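You operate a simulated robot arm through the tools that you are given. There is no shell and no other tool. Be economical: measure what you need, move in short steps, check, and stop when the job is done.

Carry out the task below with a simulated robot arm. There is one attempt and no reset: what you move stays moved.

TASK
Latch the green hose stub, blow it clear, shut the air, then put the small red cap on.
Fine: open the air and hold the blow button till the lamp lights.
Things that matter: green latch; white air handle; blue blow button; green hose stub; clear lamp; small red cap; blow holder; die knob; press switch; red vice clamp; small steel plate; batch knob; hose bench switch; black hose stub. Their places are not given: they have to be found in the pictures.

It is judged by the outcome, as a careful person would: the job done as asked, and still so three seconds after it is handed in. It fails if anything else is knocked over, pushed out of place, dropped, spilled or broken.

THE ROBOT
A 7-joint arm with a two-finger parallel gripper, fixed in place. Base frame: the origin is at the foot of the arm, x ahead of it, y to its left, z up; the work surface is at about z = 806. Lengths are in mm, angles in degrees, forces in N, time in s.
With the tool pointing down near the work surface it reaches from about 300 to 700 mm from the base axis. Its first joint turns from -66.0 to 66.0 degrees. Payload 1.57 kg.
Tool frame: the origin (TCP) lies between the finger pads and is the grasp point; the fingertips stand 30 mm ahead of it; z points along the fingers, y is the line along which they close. The gripper opens to 110 mm. The fingers are 24 mm wide and 12 mm thick; the gripper's body (48 by 112 mm) begins 78 mm behind the TCP.
Orientation is that of the tool frame in the base frame, as a unit quaternion [w, x, y, z]. With the fingers straight down and closing along the base's y, the tool's x points along the base's -x, its y along +y and its z along -z.

THE INTERFACE
- The arm moves only by the tool arm_command. Its argument "moves" is a list of rows, each a list of 7 numbers: the turn, a rotation vector about the tool's x, y, z in units of 6 degrees (1.0 is 6 degrees), then the shift along the tool's x, y, z in units of 20 mm (1.0 is 20 mm), then the gripper command, from -1 (shut) to 1 (fully open), values between in proportion. In form: [[rx, ry, rz, tx, ty, tz, grip], ...]. A call has 1 to 8 rows; each row shifts and turns the commanded pose from where the row before left it, along the tool's axes as they then stand. A call with a number of a shift or a turn outside -1 to 1 is refused whole. A row lasts 0.2 s, in which the tool goes at most 50 mm and 8.6 degrees; a call with a longer step from one row to the next is refused whole, and so is a gripper value outside its range. A pose out of reach is approached as far as the arm can. The call stops where the force on the tool passes 70 N (or 10 N more than at its start, if that is more) or the arm is blocked; 0.2 s more then pass. The fingers move at their own pace (about 108 mm/s each) and stop on an object; they squeeze with about 23 N. The grip force told is the motor's: it shows also when the fingers shut on nothing. Time passes only in rows, and 0.2 s behind the last, so rows that do not move let the fingers close. It gives the time, the measured TCP pose, the force on the tool (base axes), the opening and the grip force at its end, in the units of the frame above (readings bear some noise).
- Cameras (640 x 400 px; columns grow to the right, rows downward): "scene" is fixed at [172.9, -414.9, 1395.8]; the picture's right is [0.71, -0.71, 0.00], its down [-0.41, -0.41, -0.81] and it looks along [0.58, 0.58, -0.58] (base axes); focal length 331 px, centre (320, 200). "wrist" rides on the gripper at [-36, 0, -80] in the tool frame; the picture's right is [0.00, -1.00, 0.00], its down [0.97, 0.00, -0.24] and it looks along [0.24, 0.00, 0.97] (tool axes); focal length 218 px, centre (320, 200).
- grab_frame(camera): a new picture of that camera. No time passes.
- pixel_to_xyz(camera, pixels): there is no depth. For up to 12 entries [column, row, z] of the newest picture of that camera ("zoom" is the newest enlarged one), the place [x, y] in the base frame at which the ray of that pixel passes the height z, good to about 3 mm, but the place of the scene camera against the robot may be out by one fixed shift of up to 25 mm in any direction. No time passes.
- enlarge(camera, box): a new picture of the part [left, top, right, bottom] of that camera's present view, enlarged. No time passes.
- job_done(): hands the job in; it is judged then, once.

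Work in short steps. Measure before you move; look again where a grasp or a placing could have gone wrong, and mend it. You have 80 turns and 38 pictures in all, the two below and enlarged ones among them. Open the gripper and draw the arm clear of the work before you hand the job in, unless the task says otherwise; then end with one line.

The tools are called after "Request:" as name(argument=value, ...) on one line, values as JSON. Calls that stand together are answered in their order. arm_command: Moves the arm, as the interface text tells. Its arguments: {"type":"object","properties":{"moves":{"type":"array","items":{"type":"array","items":{"type":"number"}}}},"required":["moves"]} The other tools are called the same way: grab_frame (camera) takes a picture; pixel_to_xyz (camera, pixels) gives the place at which the rays of pixels pass given heights; enlarge (camera, box) takes an enlarged picture of a part of a camera's view; job_done () hands the job in.

At the start:

```text
time: 0.0
tool_pos: [396.9, -32.0, 1188.5]
orientation: [-0.001, 0.0, 1.0, -0.001]
contact_force: [0.1, 0.7, -0.2]
gripper_width: 110.2
grip_force: 0.0
```

scene: 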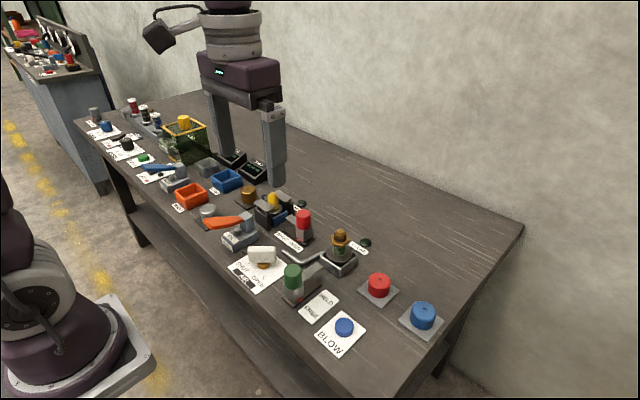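
wrist: 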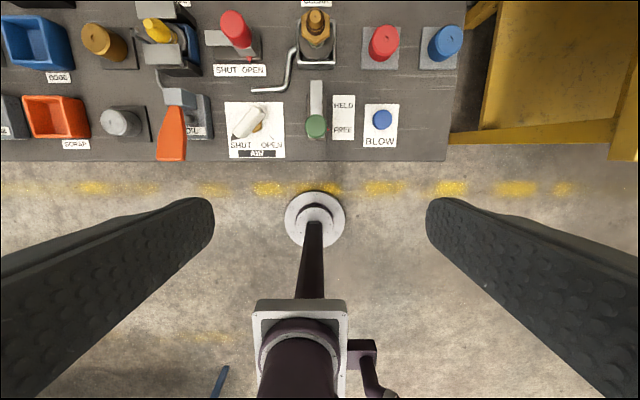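

I'll look closely at the bench area with the air panel, latch, button and caps.

Request:
enlarge(camera="scene", box=[200, 170, 460, 360])

Request:
enlarge(camera="wrist", box=[140, 0, 480, 180])

Request:
enlarge(camera="scene", box=[70, 80, 290, 220])

```text
2.11 times, centred on (330, 265) of scene
```

zoom: 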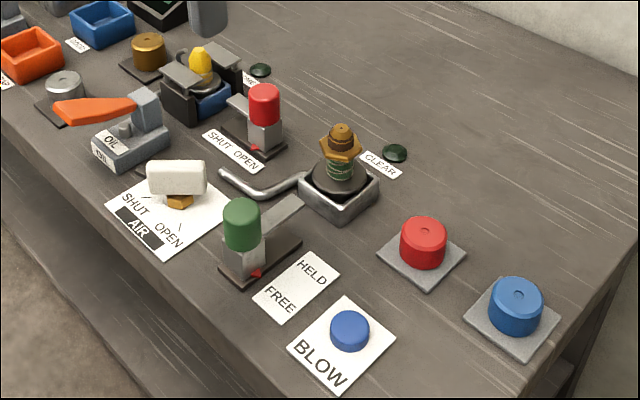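

```text
1.88 times, centred on (310, 90) of wrist
```

zoom: 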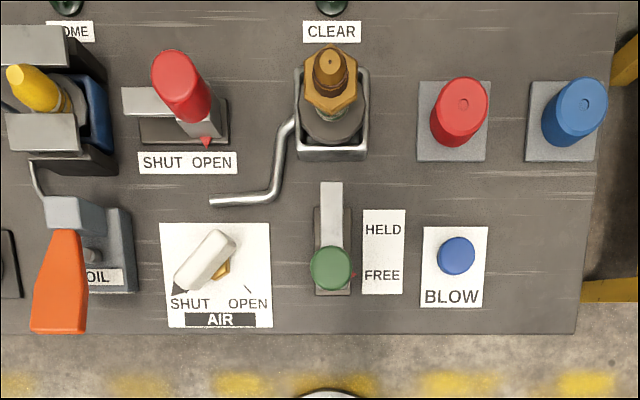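

```text
2.86 times, centred on (180, 150) of scene
```

zoom: 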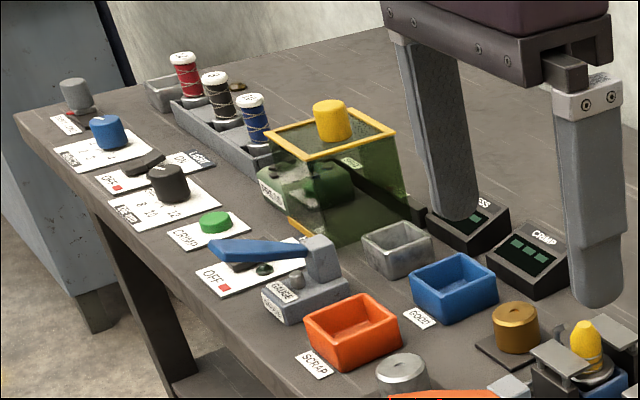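

Now coordinates of key features from the wrist frame: button (382,120), latch knob (316,126), air handle (246,122), stub top (316,20), caps (383,43) and (445,43).

Request:
pixel_to_xyz(camera="wrist", pixels=[[382, 120, 818], [380, 140, 806], [316, 126, 860], [316, 90, 820], [262, 128, 820], [246, 122, 850], [316, 22, 880], [316, 70, 810], [383, 43, 830], [381, 48, 808], [445, 43, 830], [317, 155, 806]])

Request:
pixel_to_xyz(camera="scene", pixels=[[344, 326, 818], [293, 275, 860], [379, 285, 830], [423, 315, 830], [340, 235, 880], [338, 264, 810], [262, 256, 850]])

```text
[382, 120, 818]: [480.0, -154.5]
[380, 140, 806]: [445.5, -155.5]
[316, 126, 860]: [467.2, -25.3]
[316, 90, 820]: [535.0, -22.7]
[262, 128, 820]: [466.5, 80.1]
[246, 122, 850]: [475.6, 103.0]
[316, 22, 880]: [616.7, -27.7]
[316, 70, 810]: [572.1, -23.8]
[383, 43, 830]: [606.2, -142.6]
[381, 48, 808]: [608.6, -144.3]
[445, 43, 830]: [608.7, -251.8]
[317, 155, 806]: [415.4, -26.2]
```

```text
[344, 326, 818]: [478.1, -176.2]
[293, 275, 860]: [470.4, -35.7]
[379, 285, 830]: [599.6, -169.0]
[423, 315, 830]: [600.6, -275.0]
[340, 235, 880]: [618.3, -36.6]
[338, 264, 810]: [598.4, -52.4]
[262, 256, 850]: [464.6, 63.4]
```

I'll move nearer and lower (to about x 480, y -20, z 1050) for a clear view.

Request:
arm_command(moves=[[0, 0, 0, -0.6, 0.1, 1, 1], [0, 0, 0, -0.6, 0.1, 1, 1], [0, 0, 0, -0.6, 0.1, 1, 1], [0, 0, 0, -0.6, 0.1, 1, 1], [0, 0, 0, -0.6, 0.1, 1, 1], [0, 0, 0, -0.6, 0.1, 1, 1], [0, 0, 0, -0.6, 0, 1, 1], [0, 0, 0, 0, 0, 0, 1]])

Request:
grab_frame(camera="wrist")

Request:
enlarge(camera="wrist", box=[160, 20, 420, 200])

```text
time: 1.8
tool_pos: [479.8, -18.6, 1048.8]
orientation: [0.0, 0.0, 1.0, 0.0]
contact_force: [-0.2, 0.2, 0.1]
gripper_width: 110.3
grip_force: 0.1
```

```text
32 pictures are left
```

wrist: 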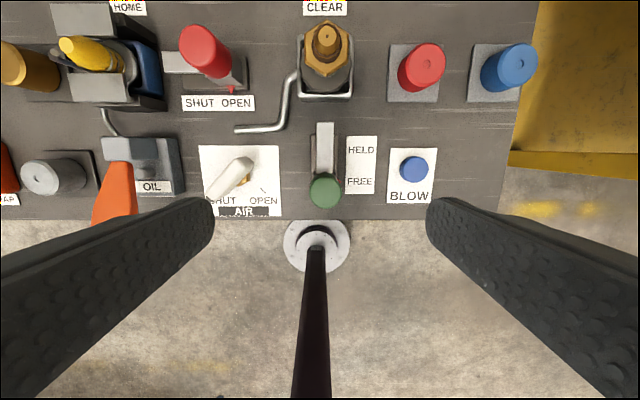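

```text
2.22 times, centred on (290, 110) of wrist
```

zoom: 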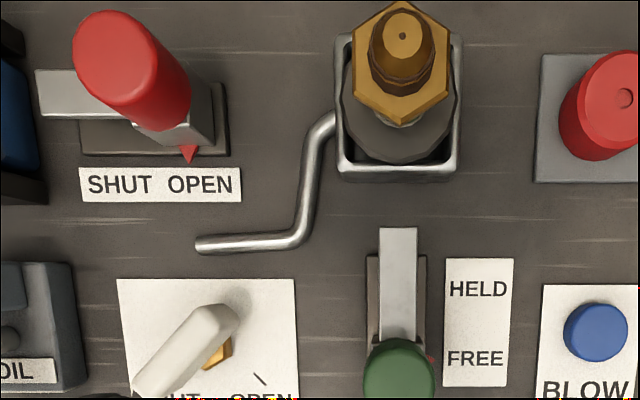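

I'll take tight zooms from the scene camera on the holder/latch/air handle to get shapes and heights.

Request:
enlarge(camera="scene", box=[230, 220, 370, 310])

Request:
pixel_to_xyz(camera="zoom", pixels=[[320, 200, 806], [100, 200, 806]])

Request:
pixel_to_xyz(camera="wrist", pixels=[[326, 38, 880], [326, 38, 870], [320, 95, 806], [325, 190, 860], [362, 150, 806], [362, 181, 806], [243, 178, 815], [230, 177, 845], [414, 168, 818], [425, 62, 830], [428, 55, 840], [414, 100, 808]])

```text
4.44 times, centred on (300, 265) of scene
```

zoom: 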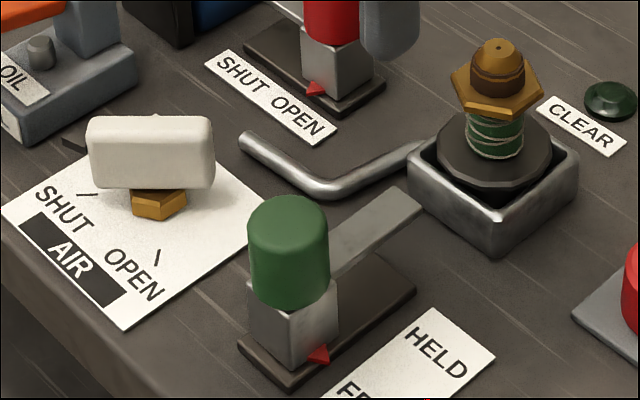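

```text
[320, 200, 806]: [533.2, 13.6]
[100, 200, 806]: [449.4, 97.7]
```

```text
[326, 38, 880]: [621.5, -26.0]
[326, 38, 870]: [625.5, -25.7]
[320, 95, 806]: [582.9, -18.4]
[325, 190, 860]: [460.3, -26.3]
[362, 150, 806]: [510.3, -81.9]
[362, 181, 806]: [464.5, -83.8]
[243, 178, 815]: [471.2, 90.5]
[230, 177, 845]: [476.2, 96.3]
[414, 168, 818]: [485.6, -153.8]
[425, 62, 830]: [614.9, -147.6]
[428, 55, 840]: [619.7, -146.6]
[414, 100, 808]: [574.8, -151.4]
```

Calibrating scene camera against wrist camera with label corners (wrist HELD label corners (347,136),(377,136); air panel corner (281,217); CLEAR sign), and measuring the handle/stem in both.

Request:
pixel_to_xyz(camera="wrist", pixels=[[347, 136, 806], [377, 136, 806], [281, 217, 806], [303, 15, 806], [347, 15, 806], [199, 146, 806], [279, 145, 806]])

Request:
pixel_to_xyz(camera="zoom", pixels=[[433, 308, 806], [495, 355, 806], [125, 328, 806], [537, 112, 806], [610, 157, 806], [160, 205, 815], [95, 125, 850], [210, 125, 850], [150, 122, 850], [498, 46, 885], [287, 215, 865], [318, 357, 810]])

```text
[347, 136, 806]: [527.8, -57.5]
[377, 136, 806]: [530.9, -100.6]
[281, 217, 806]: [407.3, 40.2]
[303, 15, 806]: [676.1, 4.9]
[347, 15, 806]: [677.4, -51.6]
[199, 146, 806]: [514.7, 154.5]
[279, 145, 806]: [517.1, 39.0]
```

```text
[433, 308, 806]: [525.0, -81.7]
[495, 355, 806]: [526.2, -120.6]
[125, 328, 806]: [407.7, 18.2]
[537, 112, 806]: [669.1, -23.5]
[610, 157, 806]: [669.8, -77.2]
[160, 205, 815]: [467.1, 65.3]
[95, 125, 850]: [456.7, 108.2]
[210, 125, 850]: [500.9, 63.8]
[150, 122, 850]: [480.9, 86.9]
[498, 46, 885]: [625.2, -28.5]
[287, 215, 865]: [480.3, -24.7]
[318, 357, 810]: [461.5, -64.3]
```

Triangulating both cameras: scene shift ≈ (+4,+24). The latch knob is at about (467,-25), top z≈893; the stub tip is at about (607,-26), z≈913; the air handle is centred at about (475,90), top z≈870. The latch is a slide, FREE→HELD ≈ +46 mm in x. I'll move above the knob and look.

Request:
arm_command(moves=[[0, 0, 0, 0.3, -0.16, 1, 0.3], [0, 0, 0, 0.35, -0.16, 1, 0.3], [0, 0, 0, 0, 0, 1, 0.3], [0, 0, 0, 0, 0, 1, 0.3], [0, 0, 0, 0, 0, 0.4, 0.3], [0, 0, 0, 0, 0, 0, 0.3]])

Request:
grab_frame(camera="wrist")

Request:
pixel_to_xyz(camera="wrist", pixels=[[320, 200, 893], [320, 100, 893], [320, 100, 806]])

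```text
time: 3.2
tool_pos: [468.1, -26.1, 962.5]
orientation: [0.0, 0.0, 1.0, 0.001]
contact_force: [0.3, 1.0, 0.5]
gripper_width: 71.8
grip_force: 0.0
```

```text
29 pictures are left
```

wrist: 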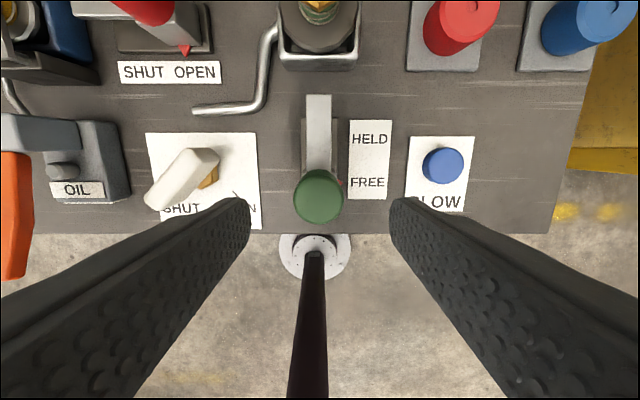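

```text
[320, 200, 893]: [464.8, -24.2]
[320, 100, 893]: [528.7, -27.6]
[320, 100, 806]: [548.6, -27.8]
```

Knob top centre (319,195) → about (468,-24), right beneath the TCP. Descend to z≈883 and close.

Request:
arm_command(moves=[[0, 0, 0, 0, 0.05, 1, 0.3], [0, 0, 0, 0, 0, 1, 0.3], [0, 0, 0, 0, 0, 1, 0.3], [0, 0, 0, 0, 0, 0.9, 0.3], [0, 0, 0, 0, 0, 0, -1], [0, 0, 0, 0, 0, 0, -1]])

```text
time: 4.6
tool_pos: [467.0, -24.4, 884.4]
orientation: [0.0, 0.0, 1.0, 0.0]
contact_force: [-0.2, 2.4, -1.4]
gripper_width: 37.8
grip_force: 43.7
```

Knob gripped (37.8 mm). Push +x about 46 mm in small steps.

Request:
arm_command(moves=[[0, 0, 0, -0.5, 0, 0, -1], [0, 0, 0, -0.5, 0, 0, -1], [0, 0, 0, -0.5, 0, 0, -1], [0, 0, 0, -0.5, 0, 0, -1], [0, 0, 0, -0.3, 0, 0, -1], [0, 0, 0, 0, 0, 0, -1]])

Request:
enlarge(camera="scene", box=[230, 220, 370, 310])

```text
time: 6.0
tool_pos: [513.3, -26.1, 883.9]
orientation: [0.001, 0.0, 1.0, 0.0]
contact_force: [-1.5, 0.1, 28.0]
gripper_width: 37.8
grip_force: 43.4
```

```text
4.44 times, centred on (300, 265) of scene
```

zoom: 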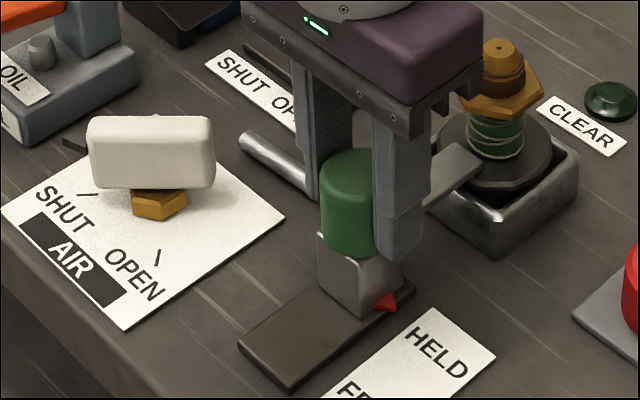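

The carriage moved to near HELD; the plate end remains slightly ahead. I'll push a few mm further to feel for the stop.

Request:
arm_command(moves=[[0, 0, 0, -0.15, 0, 0, -1], [0, 0, 0, -0.15, 0, 0, -1], [0, 0, 0, 0, 0, 0, -1]])

```text
time: 6.8
tool_pos: [516.1, -24.9, 880.8]
orientation: [-0.006, 0.0, 1.0, 0.0]
contact_force: [-32.4, -7.1, -6.3]
gripper_width: 37.9
grip_force: 43.8
```

Stop felt (−32 N). Release and rise.

Request:
arm_command(moves=[[0, 0, 0, 0.15, 0, 0, -1], [0, 0, 0, 0, 0, 0, 0.3], [0, 0, 0, 0, 0, 0, 0.3], [0, 0, 0, 0, 0, -1, 0.3], [0, 0, 0, 0, 0, -1, 0.3], [0, 0, 0, 0, 0, -1, 0.3], [0, 0, 0, 0, 0, -1, 0.3], [0, 0, 0, 0, 0, -1, 0.3]])

Request:
enlarge(camera="wrist", box=[130, 50, 450, 250])

```text
time: 8.6
tool_pos: [515.9, -26.1, 982.7]
orientation: [0.0, 0.0, 1.0, -0.001]
contact_force: [0.2, 0.1, 0.8]
gripper_width: 71.5
grip_force: 0.1
```

```text
2.00 times, centred on (290, 150) of wrist
```

zoom: 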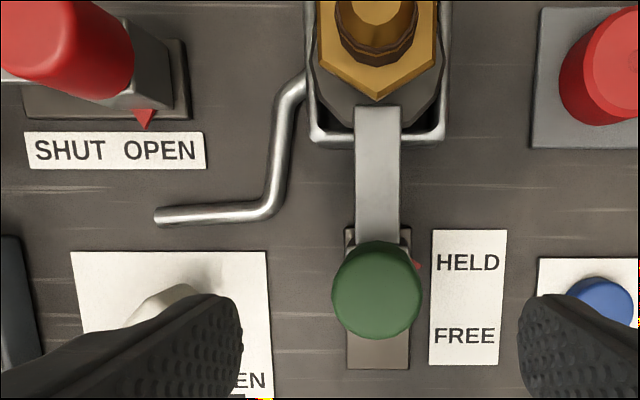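

Bolt is over the stub's flange, pointer at HELD. Next move over the air handle (~475,90).

Request:
arm_command(moves=[[0, 0, 0, 0.34, 0.97, -0.2, 0], [0, 0, 0, 0.34, 0.97, -0.2, 0], [0, 0, 0, 0.34, 0.97, 0, 0], [0, 0, 0, 0.34, 0.97, 0, 0], [0, 0, 0, 0.34, 0.97, 0, 0], [0, 0, 0, 0.34, 0.97, 0, 0]])

Request:
arm_command(moves=[[0, 0, 0.94, 0, 0, 0, 0], [0, 0, 0.94, 0, 0, 0, 0], [0, 0, 0.94, 0, 0, 0, 0], [0, 0, 0.94, 0, 0, 0, 0], [0, 0, 0.94, 0, 0, 0, 0], [0, 0, 0.94, 0, 0, 0, 0], [0, 0, 0.94, 0, 0, 0, 0], [0, 0, 0.92, 0, 0, 0, 0]])

Request:
grab_frame(camera="wrist")

```text
time: 10.0
tool_pos: [473.3, 90.9, 992.5]
orientation: [0.0, 0.0, 1.0, 0.001]
contact_force: [-0.4, 0.6, 0.0]
gripper_width: 55.1
grip_force: 0.1
```

```text
time: 11.8
tool_pos: [475.4, 89.8, 991.7]
orientation: [0.0, 0.384, 0.924, -0.001]
contact_force: [-0.6, 0.6, 0.4]
gripper_width: 55.0
grip_force: 0.2
```

```text
26 pictures are left
```

wrist: 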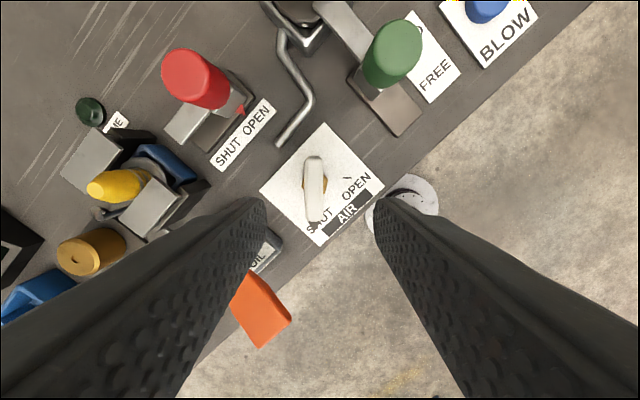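

Handle is vertical in the picture (col 314, rows 157–222), stem around (315,183). Check its coordinates.

Request:
pixel_to_xyz(camera="wrist", pixels=[[314, 160, 868], [314, 218, 850], [314, 188, 860], [315, 183, 818], [320, 200, 870]])

Request:
enlarge(camera="wrist", box=[240, 110, 400, 260])

```text
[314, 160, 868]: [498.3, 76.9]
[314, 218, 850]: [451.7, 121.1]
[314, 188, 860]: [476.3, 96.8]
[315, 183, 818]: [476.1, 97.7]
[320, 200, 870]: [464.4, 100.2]
```

```text
2.67 times, centred on (320, 185) of wrist
```

zoom: 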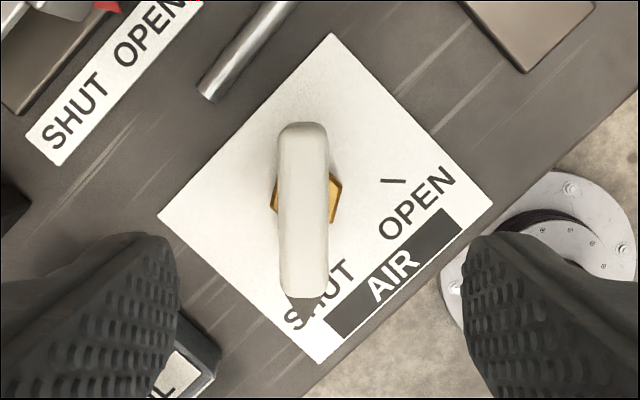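

Pivot ≈ (476,97.5). Shift onto it and descend to z≈868, then grip the bar.

Request:
arm_command(moves=[[0, 0, 0, 0.25, 0.29, 1, 0], [0, 0, 0, 0, 0, 1, 0], [0, 0, 0, 0, 0, 1, 0], [0, 0, 0, 0, 0, 1, 0], [0, 0, 0, 0, 0, 1, 0], [0, 0, 0, 0, 0, 1, 0], [0, 0, 0, 0, 0, 0.2, 0], [0, 0, 0, 0, 0, 0, -1]])

Request:
arm_command(moves=[[0, 0, 0, 0, 0, 0, -1]])

Request:
enlarge(camera="scene", box=[210, 210, 350, 300])

```text
time: 13.6
tool_pos: [475.8, 98.6, 867.3]
orientation: [0.0, 0.383, 0.924, -0.001]
contact_force: [0.2, -0.7, -0.6]
gripper_width: 18.8
grip_force: 28.0
```

```text
time: 14.0
tool_pos: [475.4, 97.8, 866.3]
orientation: [0.0, 0.383, 0.924, 0.0]
contact_force: [0.7, -0.2, -6.7]
gripper_width: 18.8
grip_force: 32.7
```

```text
4.44 times, centred on (280, 255) of scene
```

zoom: 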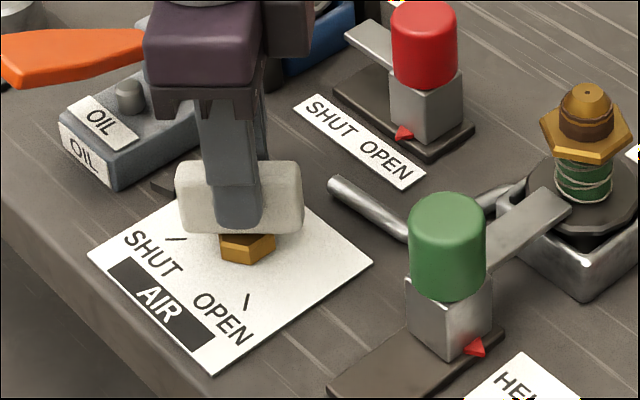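

Grip is centred over the stem. Turn the handle toward OPEN (tool z negative) by 48° first and check forces.

Request:
arm_command(moves=[[0, 0, -1, 0, 0, 0, -1], [0, 0, -1, 0, 0, 0, -1], [0, 0, -1, 0, 0, 0, -1], [0, 0, -1, 0, 0, 0, -1], [0, 0, -1, 0, 0, 0, -1], [0, 0, -1, 0, 0, 0, -1], [0, 0, -1, 0, 0, 0, -1], [0, 0, -1, 0, 0, 0, -1]])

Request:
arm_command(moves=[[0, 0, -1, 0, 0, 0, -1], [0, 0, -1, 0, 0, 0, -1], [0, 0, -1, 0, 0, 0, -1], [0, 0, -1, 0, 0, 0, -1], [0, 0, -1, 0, 0, 0, -1], [0, 0, -1, 0, 0, 0, -1], [0, 0, -1, 0, 0, 0, -1], [0, 0, 0, 0, 0, 0, -1]])

Request:
enlarge(camera="scene", box=[210, 210, 350, 300])

```text
time: 15.8
tool_pos: [477.5, 99.6, 866.7]
orientation: [0.001, -0.027, 1.0, 0.0]
contact_force: [2.2, 11.0, -21.1]
gripper_width: 19.1
grip_force: 33.1
```

```text
time: 17.6
tool_pos: [475.7, 100.0, 867.6]
orientation: [0.0, -0.384, 0.923, 0.002]
contact_force: [-12.0, 32.8, -3.2]
gripper_width: 19.1
grip_force: 32.9
```

```text
4.44 times, centred on (280, 255) of scene
```

zoom: 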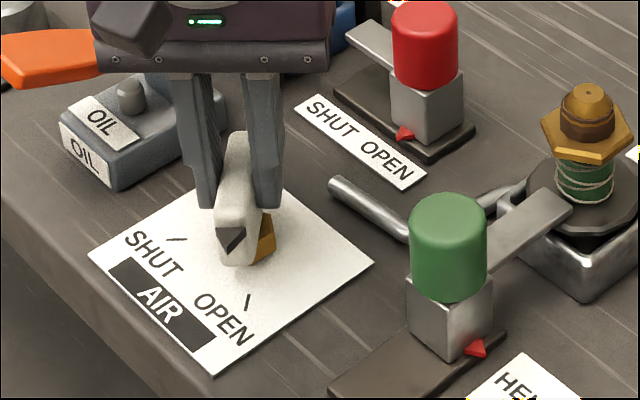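

Handle turned; the pointer looks a few degrees short of the OPEN tick, with ~32 N side load along tool +y. Turn another 6° while relieving the side load by 2 mm.

Request:
arm_command(moves=[[0, 0, -0.5, 0, 0.1, 0, -1], [0, 0, -0.5, 0, 0, 0, -1], [0, 0, 0, 0, 0, 0, -1]])

Request:
enlarge(camera="wrist", box=[240, 110, 400, 260])

```text
time: 18.4
tool_pos: [476.4, 100.8, 866.5]
orientation: [0.0, -0.431, 0.903, 0.0]
contact_force: [-8.2, 18.7, -4.1]
gripper_width: 21.0
grip_force: 34.6
```

```text
2.67 times, centred on (320, 185) of wrist
```

zoom: 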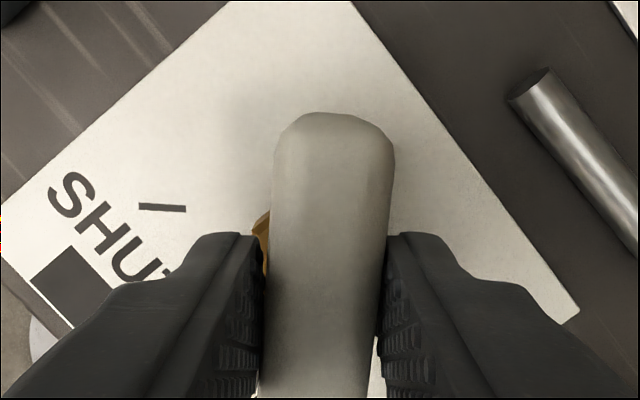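

Width rose to 21 mm: the handle is against its OPEN stop. Release, rise, and turn the wrist back.

Request:
arm_command(moves=[[0, 0, 0, 0, 0, 0, 0], [0, 0, 0, 0, 0, 0, 0], [0, 0, 0, 0, 0, -1, 0], [0, 0, 0, 0, 0, -1, 0], [0, 0, 0, 0, 0, -1, 0], [0, 0, 1, 0, 0, -1, 0], [0, 0, 1, 0, 0, -1, 0], [0, 0, 1, 0, 0, -1, 0]])

Request:
arm_command(moves=[[0, 0, 1, 0, 0, 0, 0], [0, 0, 1, 0, 0, 0, 0], [0, 0, 1, 0, 0, 0, 0], [0, 0, 1, 0, 0, 0, 0], [0, 0, 1, 0, 0, 0, 0], [0, 0, 0.5, 0, 0, 0, 0]])

Request:
enlarge(camera="scene", box=[210, 210, 450, 370])

```text
time: 20.2
tool_pos: [474.6, 99.8, 989.7]
orientation: [0.0, -0.283, 0.959, 0.0]
contact_force: [1.3, -0.3, -0.2]
gripper_width: 54.9
grip_force: 0.1
```

```text
time: 21.6
tool_pos: [476.0, 99.9, 988.4]
orientation: [0.0, 0.001, 1.0, 0.0]
contact_force: [-0.2, 0.8, 0.5]
gripper_width: 54.9
grip_force: 0.0
```

```text
2.50 times, centred on (330, 290) of scene
```

zoom: 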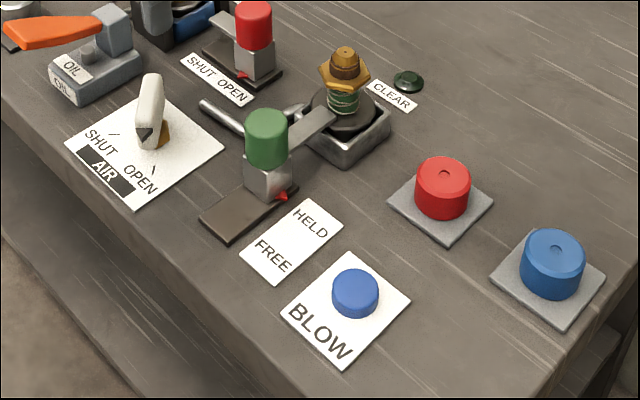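

Now travel to above the blow button (484,-154), closing the fingers.

Request:
arm_command(moves=[[0, 0, 0, -0.1, -1, 0, -1], [0, 0, 0, -0.1, -1, 0, -1], [0, 0, 0, -0.1, -1, 0, -1], [0, 0, 0, -0.1, -1, 0, -1], [0, 0, 0, 0, -1, 0, -1], [0, 0, 0, 0, -1, 0, -1], [0, 0, 0, 0, -1, 0, -1]])

Request:
arm_command(moves=[[0, 0, 0, 0, -1, 0, -1], [0, 0, 0, 0, -1, 0, -1], [0, 0, 0, 0, -1, 0, -1], [0, 0, 0, 0, -1, 0, -1], [0, 0, 0, 0, -1, 0, -1], [0, 0, 0, 0, -0.7, 0.5, -1], [0, 0, 0, 0, 0, 1, -1], [0, 0, 0, 0, 0, 1, -1]])

Request:
grab_frame(camera="wrist")

```text
time: 23.2
tool_pos: [482.2, -40.8, 988.0]
orientation: [0.001, 0.001, 1.0, 0.0]
contact_force: [0.0, -0.1, 0.5]
gripper_width: 0.0
grip_force: 21.0
```

```text
time: 25.0
tool_pos: [483.6, -153.5, 935.7]
orientation: [0.0, 0.0, 1.0, 0.0]
contact_force: [0.3, 0.3, 0.4]
gripper_width: 0.0
grip_force: 21.4
```

```text
20 pictures are left
```

wrist: 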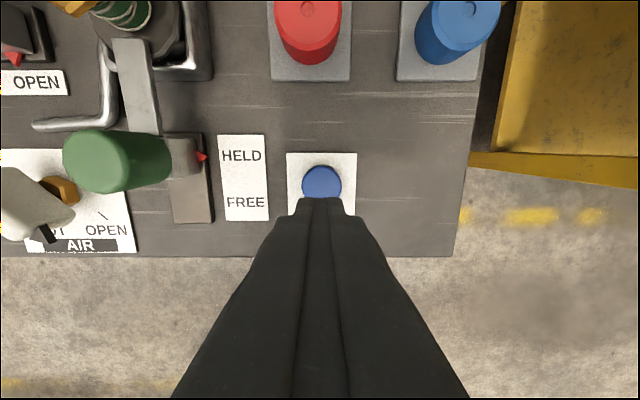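

The handle's pointer, parallax-corrected, lies on the OPEN tick. Check the button centre (321,182).

Request:
pixel_to_xyz(camera="wrist", pixels=[[321, 182, 818], [321, 182, 824], [321, 165, 806], [308, 40, 840], [308, 18, 840]])

```text
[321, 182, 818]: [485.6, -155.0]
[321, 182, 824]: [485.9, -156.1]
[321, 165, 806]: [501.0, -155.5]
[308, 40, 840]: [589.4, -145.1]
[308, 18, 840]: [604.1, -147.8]
```

Descend to just above the button, then creep down.

Request:
arm_command(moves=[[0, 0, 0, -0.1, -0.08, 1, -1], [0, 0, 0, 0, 0, 1, -1], [0, 0, 0, 0, 0, 1, -1], [0, 0, 0, 0, 0, 0.4, -1], [0, 0, 0, 0, 0, 0.2, -1], [0, 0, 0, 0, 0, 0.2, -1]])

```text
time: 26.4
tool_pos: [484.8, -154.7, 859.9]
orientation: [-0.001, 0.0, 1.0, 0.0]
contact_force: [-0.2, -0.9, -0.5]
gripper_width: 0.0
grip_force: 21.1
```

Request:
arm_command(moves=[[0, 0, 0, 0, 0, 0.15, -1], [0, 0, 0, 0, 0, 0.15, -1], [0, 0, 0, 0, 0, 0, -1]])

```text
time: 27.2
tool_pos: [485.0, -156.0, 854.6]
orientation: [0.0, -0.001, 1.0, 0.0]
contact_force: [-0.1, -0.4, 0.1]
gripper_width: 0.0
grip_force: 21.2
```

Request:
arm_command(moves=[[0, 0, 0, 0, 0, 0.15, -1], [0, 0, 0, 0, 0, 0.15, -1], [0, 0, 0, 0, 0, 0, -1]])

Request:
enlarge(camera="scene", box=[290, 210, 430, 360])

```text
time: 28.0
tool_pos: [486.4, -155.5, 848.7]
orientation: [0.001, 0.001, 1.0, 0.0]
contact_force: [-0.9, 0.1, 0.5]
gripper_width: 0.0
grip_force: 21.3
```

```text
2.67 times, centred on (360, 285) of scene
```

zoom: 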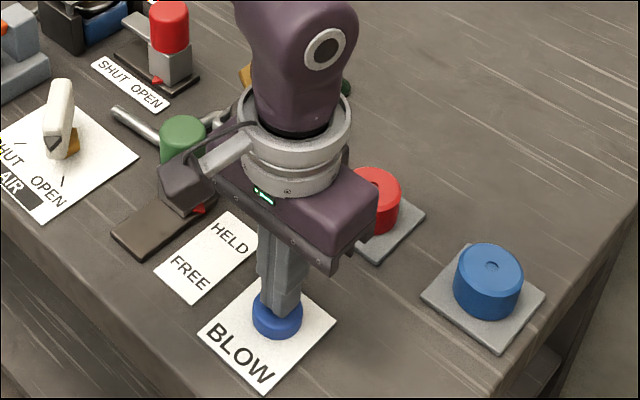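

Fingers just over the button; the lamp's edge is just visible at (345,88). Press further.

Request:
arm_command(moves=[[0, 0, 0, 0, 0, 0.15, -1], [0, 0, 0, 0, 0, 0.1, -1], [0, 0, 0, 0, 0, 0, -1]])

```text
time: 28.8
tool_pos: [484.4, -155.6, 845.0]
orientation: [0.0, -0.001, 1.0, 0.0]
contact_force: [-0.9, 1.5, 1.9]
gripper_width: 0.0
grip_force: 21.6
```

Request:
arm_command(moves=[[0, 0, 0, 0, 0, 0.1, -1], [0, 0, 0, 0, 0, 0.1, -1], [0, 0, 0, 0, 0, 0, -1]])

```text
time: 29.6
tool_pos: [485.6, -156.2, 840.4]
orientation: [0.0, 0.0, 1.0, 0.0]
contact_force: [0.2, 0.2, 3.8]
gripper_width: 0.1
grip_force: 21.1
```

Request:
arm_command(moves=[[0, 0, 0, 0, 0, 0.1, -1], [0, 0, 0, 0, 0, 0.1, -1], [0, 0, 0, 0, 0, 0, -1], [0, 0, 0, 0, 0, 0, -1]])

Request:
enlarge(camera="scene", box=[330, 210, 400, 260])

```text
time: 30.6
tool_pos: [485.5, -156.6, 839.1]
orientation: [0.0, 0.0, 1.0, -0.001]
contact_force: [-9.1, -4.7, 31.7]
gripper_width: 0.0
grip_force: 21.6
```

```text
8.00 times, centred on (365, 235) of scene
```

zoom: 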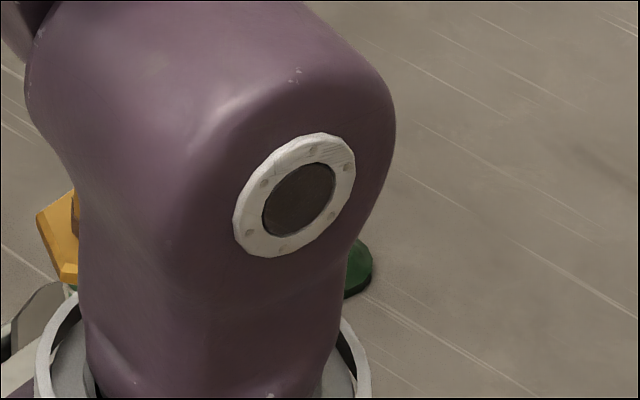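

Button bottomed. Hold for a couple of seconds and look again.

Request:
arm_command(moves=[[0, 0, 0, 0, 0, 0, -1], [0, 0, 0, 0, 0, 0, -1], [0, 0, 0, 0, 0, 0, -1], [0, 0, 0, 0, 0, 0, -1], [0, 0, 0, 0, 0, 0, -1], [0, 0, 0, 0, 0, 0, -1], [0, 0, 0, 0, 0, 0, -1], [0, 0, 0, 0, 0, 0, -1]])

Request:
enlarge(camera="scene", box=[330, 210, 400, 260])

```text
time: 32.4
tool_pos: [486.0, -156.0, 837.5]
orientation: [0.0, 0.0, 1.0, 0.0]
contact_force: [-6.4, -8.3, 32.3]
gripper_width: 0.1
grip_force: 21.4
```

```text
8.00 times, centred on (365, 235) of scene
```

zoom: 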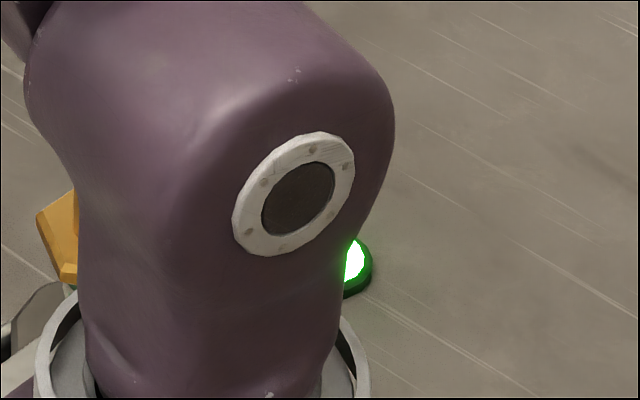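

The lamp is lit. Release the button and rise, then go back to the air handle.

Request:
arm_command(moves=[[0, 0, 0, 0, 0, -0.5, -1], [0, 0, 0, 0, 0, -1, -1], [0, 0, 0, 0, 0, -1, -1], [0, 0, 0, 0, 0, -1, -1], [0, 0, 0, 0, 0, -1, -1], [0, 0, 0, 0, 0, -1, -1], [0, 0, 0, 0, 0, -1, -1], [0, 0, 0, 0, 0, -1, -1]])

Request:
arm_command(moves=[[0, 0, -0.95, 0, 0, 0, -1], [0, 0, -0.95, 0, 0, 0, -1], [0, 0, -0.95, 0, 0, 0, -1], [0, 0, -0.95, 0, 0, 0, -1], [0, 0, -0.95, 0, 0, 0, -1], [0, 0, -0.95, 0, 0, 0, -1], [0, 0, -0.95, 0, 0, 0, -1], [0, 0, -0.95, 0, 0, 0, -1]])

```text
time: 34.2
tool_pos: [484.4, -156.7, 985.6]
orientation: [0.0, 0.0, 1.0, 0.001]
contact_force: [0.6, -0.2, 0.0]
gripper_width: 0.3
grip_force: 21.4
```

```text
time: 36.0
tool_pos: [485.1, -154.7, 986.4]
orientation: [0.0, -0.388, 0.922, 0.0]
contact_force: [0.1, 0.0, 0.5]
gripper_width: 0.3
grip_force: 21.6
```

Request:
arm_command(moves=[[0, 0, 0, -0.877, 0.926, 0, 0], [0, 0, 0, -0.877, 0.926, 0, 0], [0, 0, 0, -0.877, 0.926, 0, 0], [0, 0, 0, -0.877, 0.926, 0, 0], [0, 0, 0, -0.877, 0.926, 0, 0]])

Request:
arm_command(moves=[[0, 0, 0, -0.877, 0.926, 0, 0], [0, 0, 0, -0.877, 0.926, 0, 0], [0, 0, 0, -0.877, 0.926, 0, 0], [0, 0, 0, -0.877, 0.926, 0, 0], [0, 0, 0, -0.877, 0.926, 0, 0], [0, 0, 0, 0, 0, 0, 0]])

Request:
enlarge(camera="wrist", box=[240, 110, 400, 260])

Request:
pixel_to_xyz(camera="zoom", pixels=[[320, 200, 860], [307, 200, 860], [333, 200, 860]])

```text
time: 37.2
tool_pos: [482.2, -23.9, 985.5]
orientation: [0.0, -0.388, 0.922, 0.0]
contact_force: [-0.5, 0.0, -0.9]
gripper_width: 55.1
grip_force: 0.0
```

```text
time: 38.6
tool_pos: [475.2, 98.9, 986.8]
orientation: [0.0, -0.387, 0.922, 0.0]
contact_force: [0.3, -0.3, -0.4]
gripper_width: 55.0
grip_force: 0.0
```

```text
2.67 times, centred on (320, 185) of wrist
```

zoom: 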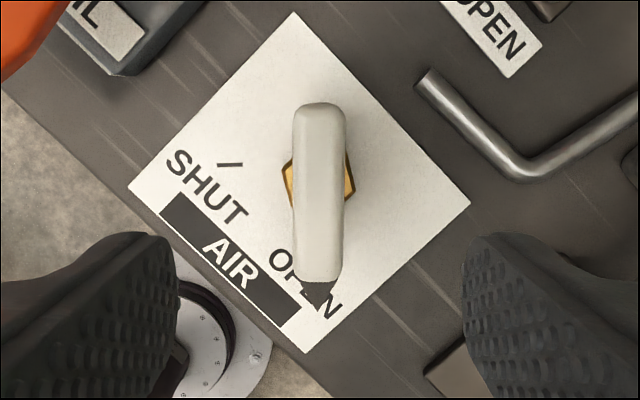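

```text
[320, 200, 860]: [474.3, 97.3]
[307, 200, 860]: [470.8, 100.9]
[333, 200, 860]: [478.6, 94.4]
```

Handle centred and aligned. Descend, grip, and turn back to SHUT.

Request:
arm_command(moves=[[0, 0, 0, 0, -0.03, 1, 0], [0, 0, 0, 0, 0, 1, 0], [0, 0, 0, 0, 0, 1, 0], [0, 0, 0, 0, 0, 1, 0], [0, 0, 0, 0, 0, 1, 0], [0, 0, 0, 0, 0, 0.95, 0], [0, 0, 0, 0, 0, 0, -1], [0, 0, 0, 0, 0, 0, -1]])

Request:
arm_command(moves=[[0, 0, 1, 0, 0, 0, -1], [0, 0, 1, 0, 0, 0, -1], [0, 0, 1, 0, 0, 0, -1], [0, 0, 1, 0, 0, 0, -1], [0, 0, 1, 0, 0, 0, -1], [0, 0, 1, 0, 0, 0, -1], [0, 0, 1, 0, 0, 0, -1], [0, 0, 1, 0, 0, 0, -1]])

Request:
arm_command(moves=[[0, 0, 1, 0, 0, 0, -1], [0, 0, 1, 0, 0, 0, -1], [0, 0, 1, 0, 0, 0, -1], [0, 0, 1, 0, 0, 0, -1], [0, 0, 1, 0, 0, 0, -1], [0, 0, 1, 0, 0, 0, -1], [0, 0, 1, 0, 0, 0, -1], [0, 0, 0.5, 0, 0, 0, -1]])

```text
time: 40.4
tool_pos: [475.9, 100.7, 868.4]
orientation: [0.0, -0.388, 0.922, 0.0]
contact_force: [0.1, -0.1, -3.7]
gripper_width: 18.8
grip_force: 33.5
```

```text
time: 42.2
tool_pos: [476.3, 100.6, 867.3]
orientation: [0.001, 0.023, 1.0, 0.001]
contact_force: [-3.8, 18.4, 20.3]
gripper_width: 19.0
grip_force: 33.1
```

```text
time: 44.0
tool_pos: [475.0, 100.9, 868.0]
orientation: [0.001, 0.402, 0.916, -0.001]
contact_force: [6.2, 20.0, 0.4]
gripper_width: 19.6
grip_force: 33.8
```

Turned ~93° back with the width rising slightly (stop reached). A small extra nudge, then release, rise and look.

Request:
arm_command(moves=[[0, 0, 0.4, 0, 0, 0, -1], [0, 0, 0, 0, 0, 0, -1], [0, 0, 0, 0, 0, 0, 0], [0, 0, 0, 0, 0, 0, 0], [0, 0, 0, 0, 0, -1, 0], [0, 0, 0, 0, 0, -1, 0], [0, 0, 0, 0, 0, -1, 0], [0, 0, 0, 0, 0, -1, 0]])

Request:
arm_command(moves=[[0, 0, -1, 0, 0, -1, 0], [0, 0, -1, 0, 0, -1, 0], [0, 0, -1, 0, 0, 0, 0], [0, 0, -1, 0, 0, 0, 0], [0, 0, -1, 0, 0, 0, 0], [0, 0, -1, 0, 0, 0, 0], [0, 0, -1, 0, 0, 0, 0], [0, 0, -1, 0, 0, 0, 0]])

Request:
enlarge(camera="scene", box=[210, 210, 450, 370])

Request:
pixel_to_xyz(camera="zoom", pixels=[[444, 175, 840], [444, 175, 850], [444, 175, 860], [347, 55, 913], [553, 248, 850]])

```text
time: 45.8
tool_pos: [475.8, 99.1, 949.3]
orientation: [0.001, 0.422, 0.907, -0.001]
contact_force: [-0.8, 0.2, 0.5]
gripper_width: 54.7
grip_force: 0.1
```

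```text
time: 47.6
tool_pos: [475.3, 98.1, 987.2]
orientation: [0.0, 0.014, 1.0, 0.0]
contact_force: [-0.6, 0.9, -0.3]
gripper_width: 55.0
grip_force: 0.0
```

```text
2.50 times, centred on (330, 290) of scene
```

zoom: 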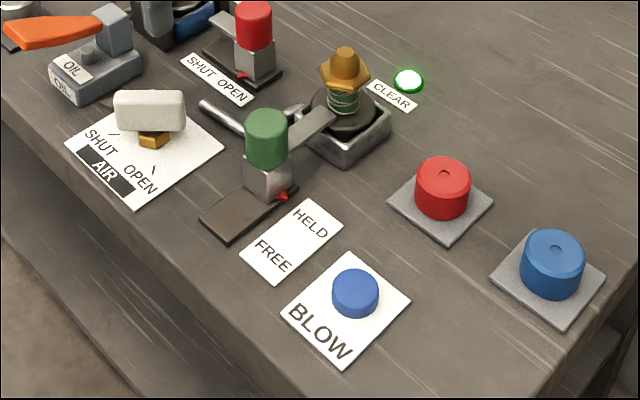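

```text
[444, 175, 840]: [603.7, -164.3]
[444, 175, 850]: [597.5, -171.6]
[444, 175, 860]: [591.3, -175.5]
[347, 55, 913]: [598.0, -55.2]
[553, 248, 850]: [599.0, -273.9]
```

Air is shut, lamp lit, latch held. Now move above the red cap (~606,-145), trimming yaw.

Request:
arm_command(moves=[[0, 0, -0.27, -0.5, -0.93, 0, 0.5], [0, 0, 0, -0.5, -0.93, 0, 0.5], [0, 0, 0, -0.5, -0.93, 0, 0.5], [0, 0, 0, -0.5, -0.93, 0, 0.5], [0, 0, 0, -0.5, -0.93, 0, 0.5], [0, 0, 0, -0.5, -0.93, 0, 0.5], [0, 0, 0, -0.5, -0.93, 0, 0.5]])

Request:
arm_command(moves=[[0, 0, 0, -0.5, -0.93, 0, 0.5], [0, 0, 0, -0.5, -0.93, 0, 0.5], [0, 0, 0, -0.5, -0.93, 0, 0.5], [0, 0, 0, -0.5, -0.93, 0, 0.5], [0, 0, 0, -0.5, -0.93, 0, 0.5], [0, 0, 0, -0.5, -0.93, 0, 0.5], [0, 0, 0, 0, 0, 0, 0.5]])

Request:
grab_frame(camera="wrist")

```text
time: 49.2
tool_pos: [543.6, -32.6, 987.8]
orientation: [0.0, 0.001, 1.0, 0.0]
contact_force: [0.3, -0.5, -0.3]
gripper_width: 82.7
grip_force: 0.1
```

```text
time: 50.8
tool_pos: [606.1, -144.7, 986.6]
orientation: [0.0, 0.003, 1.0, 0.0]
contact_force: [0.5, 0.2, 1.3]
gripper_width: 82.4
grip_force: 0.0
```

```text
14 pictures are left
```

wrist: 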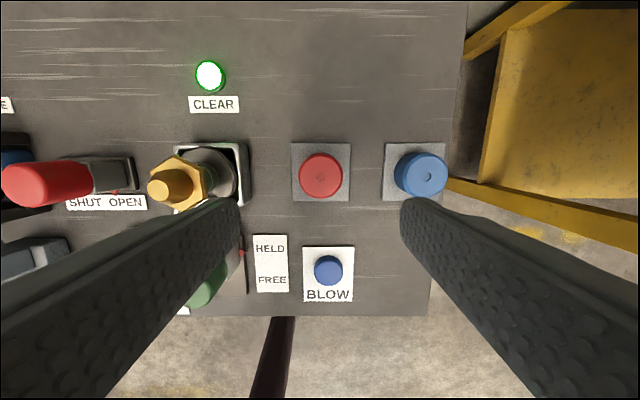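

Request:
pixel_to_xyz(camera="wrist", pixels=[[321, 177, 846], [299, 177, 846], [343, 177, 846], [321, 173, 809], [420, 174, 846], [169, 186, 913]])

Request:
enlarge(camera="wrist", box=[140, 110, 460, 240])

```text
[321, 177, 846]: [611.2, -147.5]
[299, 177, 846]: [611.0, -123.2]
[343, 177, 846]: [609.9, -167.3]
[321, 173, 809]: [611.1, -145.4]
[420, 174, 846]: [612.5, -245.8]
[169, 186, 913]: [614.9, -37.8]
```

```text
2.00 times, centred on (300, 175) of wrist
```

zoom: 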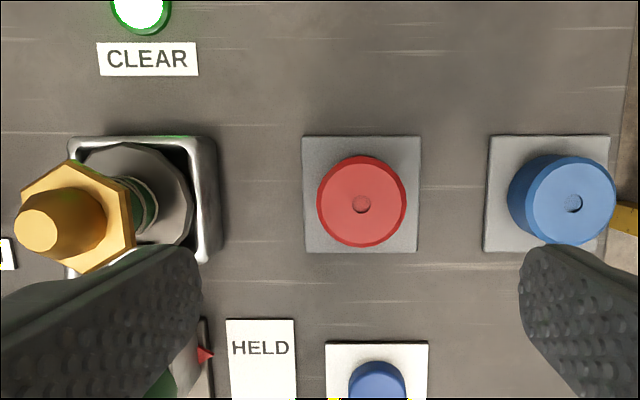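

Cap centre ≈ (610.5,-146), diameter ≈ 44. Descend to z≈853 around it and grip.

Request:
arm_command(moves=[[0, 0, 0, -0.22, -0.06, 1, 0.5], [0, 0, 0, 0, 0, 1, 0.5], [0, 0, 0, 0, 0, 1, 0.5], [0, 0, 0, 0, 0, 1, 0.5], [0, 0, 0, 0, 0, 1, 0.5], [0, 0, 0, 0, 0, 1, 0.5], [0, 0, 0, 0, 0, 0.68, 0.5], [0, 0, 0, 0, 0, 0, 0.5]])

Request:
enlarge(camera="scene", box=[310, 230, 450, 320])

```text
time: 52.6
tool_pos: [611.8, -143.9, 851.7]
orientation: [0.0, 0.002, 1.0, 0.0]
contact_force: [-0.5, 0.1, -0.2]
gripper_width: 82.4
grip_force: 0.1
```

```text
4.44 times, centred on (380, 275) of scene
```

zoom: 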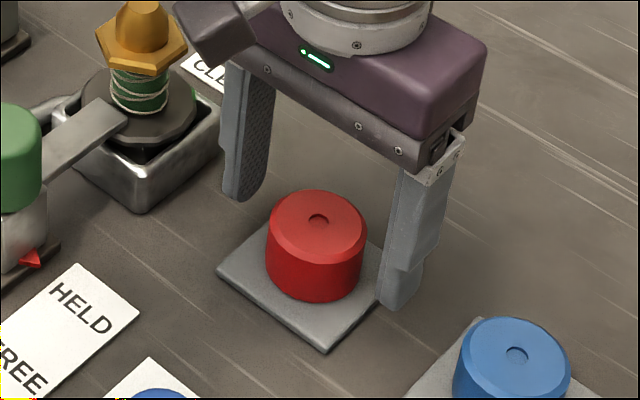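

Fingers straddle the cap. Shift 2 mm in -y and close.

Request:
arm_command(moves=[[0, 0, 0, 0, -0.1, 0, 0.5], [0, 0, 0, 0, 0, 0, -1], [0, 0, 0, 0, 0, 0, -1]])

```text
time: 53.4
tool_pos: [612.0, -146.0, 851.8]
orientation: [0.0, 0.001, 1.0, -0.001]
contact_force: [-0.3, 0.1, 0.1]
gripper_width: 46.8
grip_force: 23.0
```

Request:
arm_command(moves=[[0, 0, 0, 0, 0, 0, -1], [0, 0, 0, 0, 0, -0.5, -1], [0, 0, 0, 0, 0, -1, -1], [0, 0, 0, 0, 0, -1, -1], [0, 0, 0, 0, 0, -1, -1], [0, 0, 0, 0, 0, -1, -1], [0, 0, 0, 0, 0, -1, -1], [0, 0, 0, 0, 0, -1, -1]])

Request:
arm_command(moves=[[0, 0, 0, 0, 0, -0.5, -1], [0, 0, 0, 0, 0.5, 0, -1], [0, 0, 0, 0, 1, 0, -1], [0, 0, 0, 0, 1, 0, -1]])

Request:
grab_frame(camera="wrist")

Request:
enlarge(camera="scene", box=[270, 170, 450, 310])

```text
time: 55.2
tool_pos: [609.9, -146.0, 985.6]
orientation: [0.0, 0.001, 1.0, 0.0]
contact_force: [0.3, 0.8, 0.1]
gripper_width: 46.9
grip_force: 22.8
```

```text
time: 56.2
tool_pos: [610.1, -95.9, 993.7]
orientation: [0.0, 0.002, 1.0, 0.0]
contact_force: [-0.7, 0.9, 0.4]
gripper_width: 46.9
grip_force: 23.7
```

```text
11 pictures are left
```

wrist: 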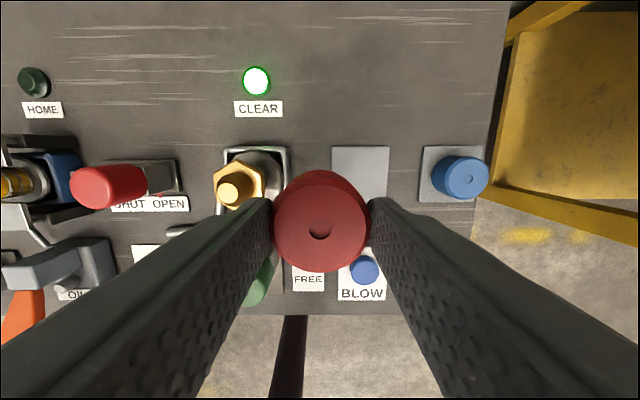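

```text
2.86 times, centred on (360, 240) of scene
```

zoom: 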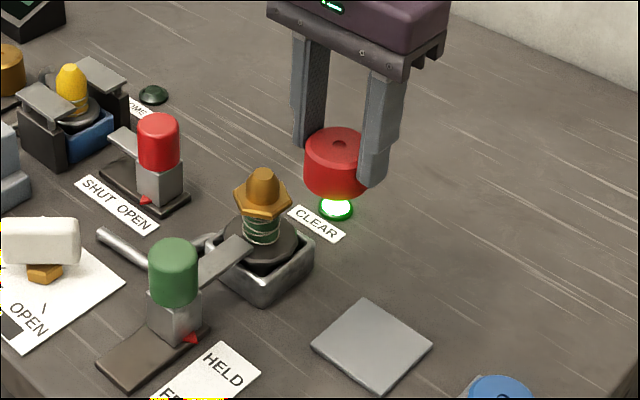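

Cap is held level. Locate the cap hole (320,233) and the stub tip top (233,189).

Request:
pixel_to_xyz(camera="wrist", pixels=[[320, 233, 987], [320, 233, 983], [230, 190, 913], [230, 190, 905], [230, 190, 895], [240, 184, 885], [257, 165, 815]])

Request:
pixel_to_xyz(camera="zoom", pixels=[[262, 173, 913], [262, 173, 905], [262, 173, 895], [340, 143, 987], [340, 143, 983]])

```text
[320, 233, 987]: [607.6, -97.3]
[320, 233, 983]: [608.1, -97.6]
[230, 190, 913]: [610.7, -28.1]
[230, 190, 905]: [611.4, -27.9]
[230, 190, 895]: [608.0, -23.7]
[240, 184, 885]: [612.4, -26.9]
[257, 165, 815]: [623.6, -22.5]
```

```text
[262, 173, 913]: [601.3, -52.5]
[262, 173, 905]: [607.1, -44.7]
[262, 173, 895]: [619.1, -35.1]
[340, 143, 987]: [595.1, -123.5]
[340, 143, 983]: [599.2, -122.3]
```

Readings are noisy; I'll zoom the wrist view on tip and cap hole and average repeated measurements.

Request:
enlarge(camera="wrist", box=[200, 140, 380, 260])

```text
3.33 times, centred on (290, 200) of wrist
```

zoom: 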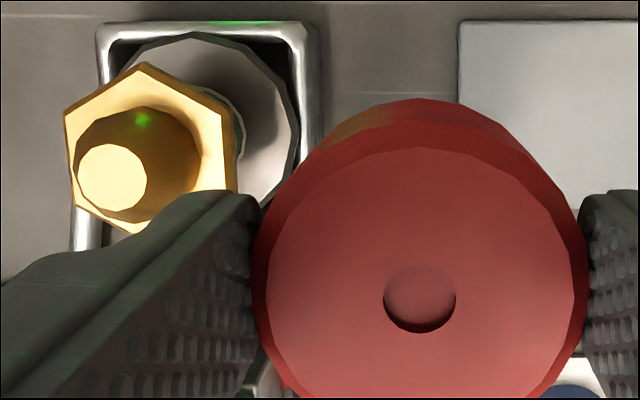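

Request:
pixel_to_xyz(camera="zoom", pixels=[[112, 177, 911], [112, 177, 911], [112, 177, 911], [112, 177, 911], [112, 177, 911], [112, 177, 911], [420, 298, 985], [420, 298, 985], [420, 298, 985], [420, 298, 985], [420, 298, 985], [137, 163, 890]])

```text
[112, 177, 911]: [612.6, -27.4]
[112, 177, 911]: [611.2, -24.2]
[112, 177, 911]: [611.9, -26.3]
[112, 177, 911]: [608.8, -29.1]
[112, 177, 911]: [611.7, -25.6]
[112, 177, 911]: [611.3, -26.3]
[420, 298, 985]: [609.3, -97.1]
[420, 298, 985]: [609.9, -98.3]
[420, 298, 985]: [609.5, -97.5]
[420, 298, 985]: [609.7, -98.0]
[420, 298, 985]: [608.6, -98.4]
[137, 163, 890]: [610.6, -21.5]
```

Relative offset from cap to tip: about (+1.8,+71.5). Move over, lower to ~8 mm above the tip, and check in the scene view.

Request:
arm_command(moves=[[0, 0, 0, -0.09, 0.9, 0, -1], [0, 0, 0, 0, 0.9, 0, -1], [0, 0, 0, 0, 0.9, 0, -1], [0, 0, 0, 0, 0.87, 0, -1], [0, 0, 0, 0, 0, 0.8, -1], [0, 0, 0, 0, 0, 0.7, -1], [0, 0, 0, 0, 0, 0, -1]])

Request:
enlarge(camera="scene", box=[290, 190, 390, 280])

```text
time: 57.8
tool_pos: [610.2, -27.2, 962.2]
orientation: [0.0, 0.001, 1.0, 0.0]
contact_force: [0.0, -0.1, -0.4]
gripper_width: 47.0
grip_force: 23.3
```

```text
4.44 times, centred on (340, 235) of scene
```

zoom: 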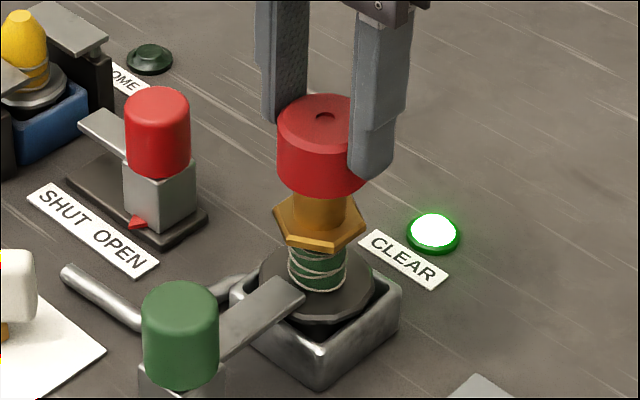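

Cap looks aligned over the tip to ~1 mm. Lower in small steps watching the force.

Request:
arm_command(moves=[[0, 0, 0, 0, 0.05, 0.2, -1], [0, 0, 0, 0, 0, 0.2, -1], [0, 0, 0, 0, 0, 0.2, -1], [0, 0, 0, 0, 0, 0.2, -1], [0, 0, 0, 0, 0, 0, -1]])

```text
time: 59.0
tool_pos: [610.6, -24.9, 948.4]
orientation: [0.0, 0.001, 1.0, 0.0]
contact_force: [1.1, -0.1, -0.6]
gripper_width: 46.9
grip_force: 22.4
```

Request:
arm_command(moves=[[0, 0, 0, 0, 0, 0.15, -1], [0, 0, 0, 0, 0, 0.15, -1], [0, 0, 0, 0, 0, 0.15, -1], [0, 0, 0, 0, 0, 0, -1]])

Request:
enlarge(camera="scene", box=[290, 190, 390, 280])

```text
time: 60.0
tool_pos: [610.4, -25.8, 939.6]
orientation: [0.0, 0.002, 1.0, -0.001]
contact_force: [0.2, -0.2, -0.3]
gripper_width: 47.3
grip_force: 23.0
```

```text
4.44 times, centred on (340, 235) of scene
```

zoom: 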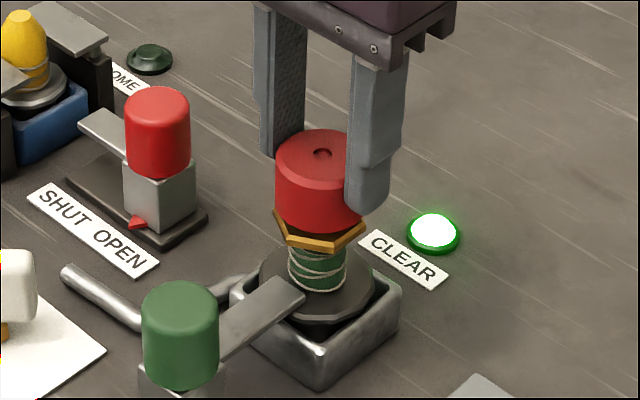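

The cap is passing over the tip freely. Continue.

Request:
arm_command(moves=[[0, 0, 0, 0, 0, 0.12, -1], [0, 0, 0, 0, 0, 0.12, -1], [0, 0, 0, 0, 0, 0, -1]])

```text
time: 60.8
tool_pos: [610.4, -24.3, 934.8]
orientation: [0.0, 0.001, 1.0, 0.0]
contact_force: [-0.1, 0.2, -0.4]
gripper_width: 46.9
grip_force: 23.1
```

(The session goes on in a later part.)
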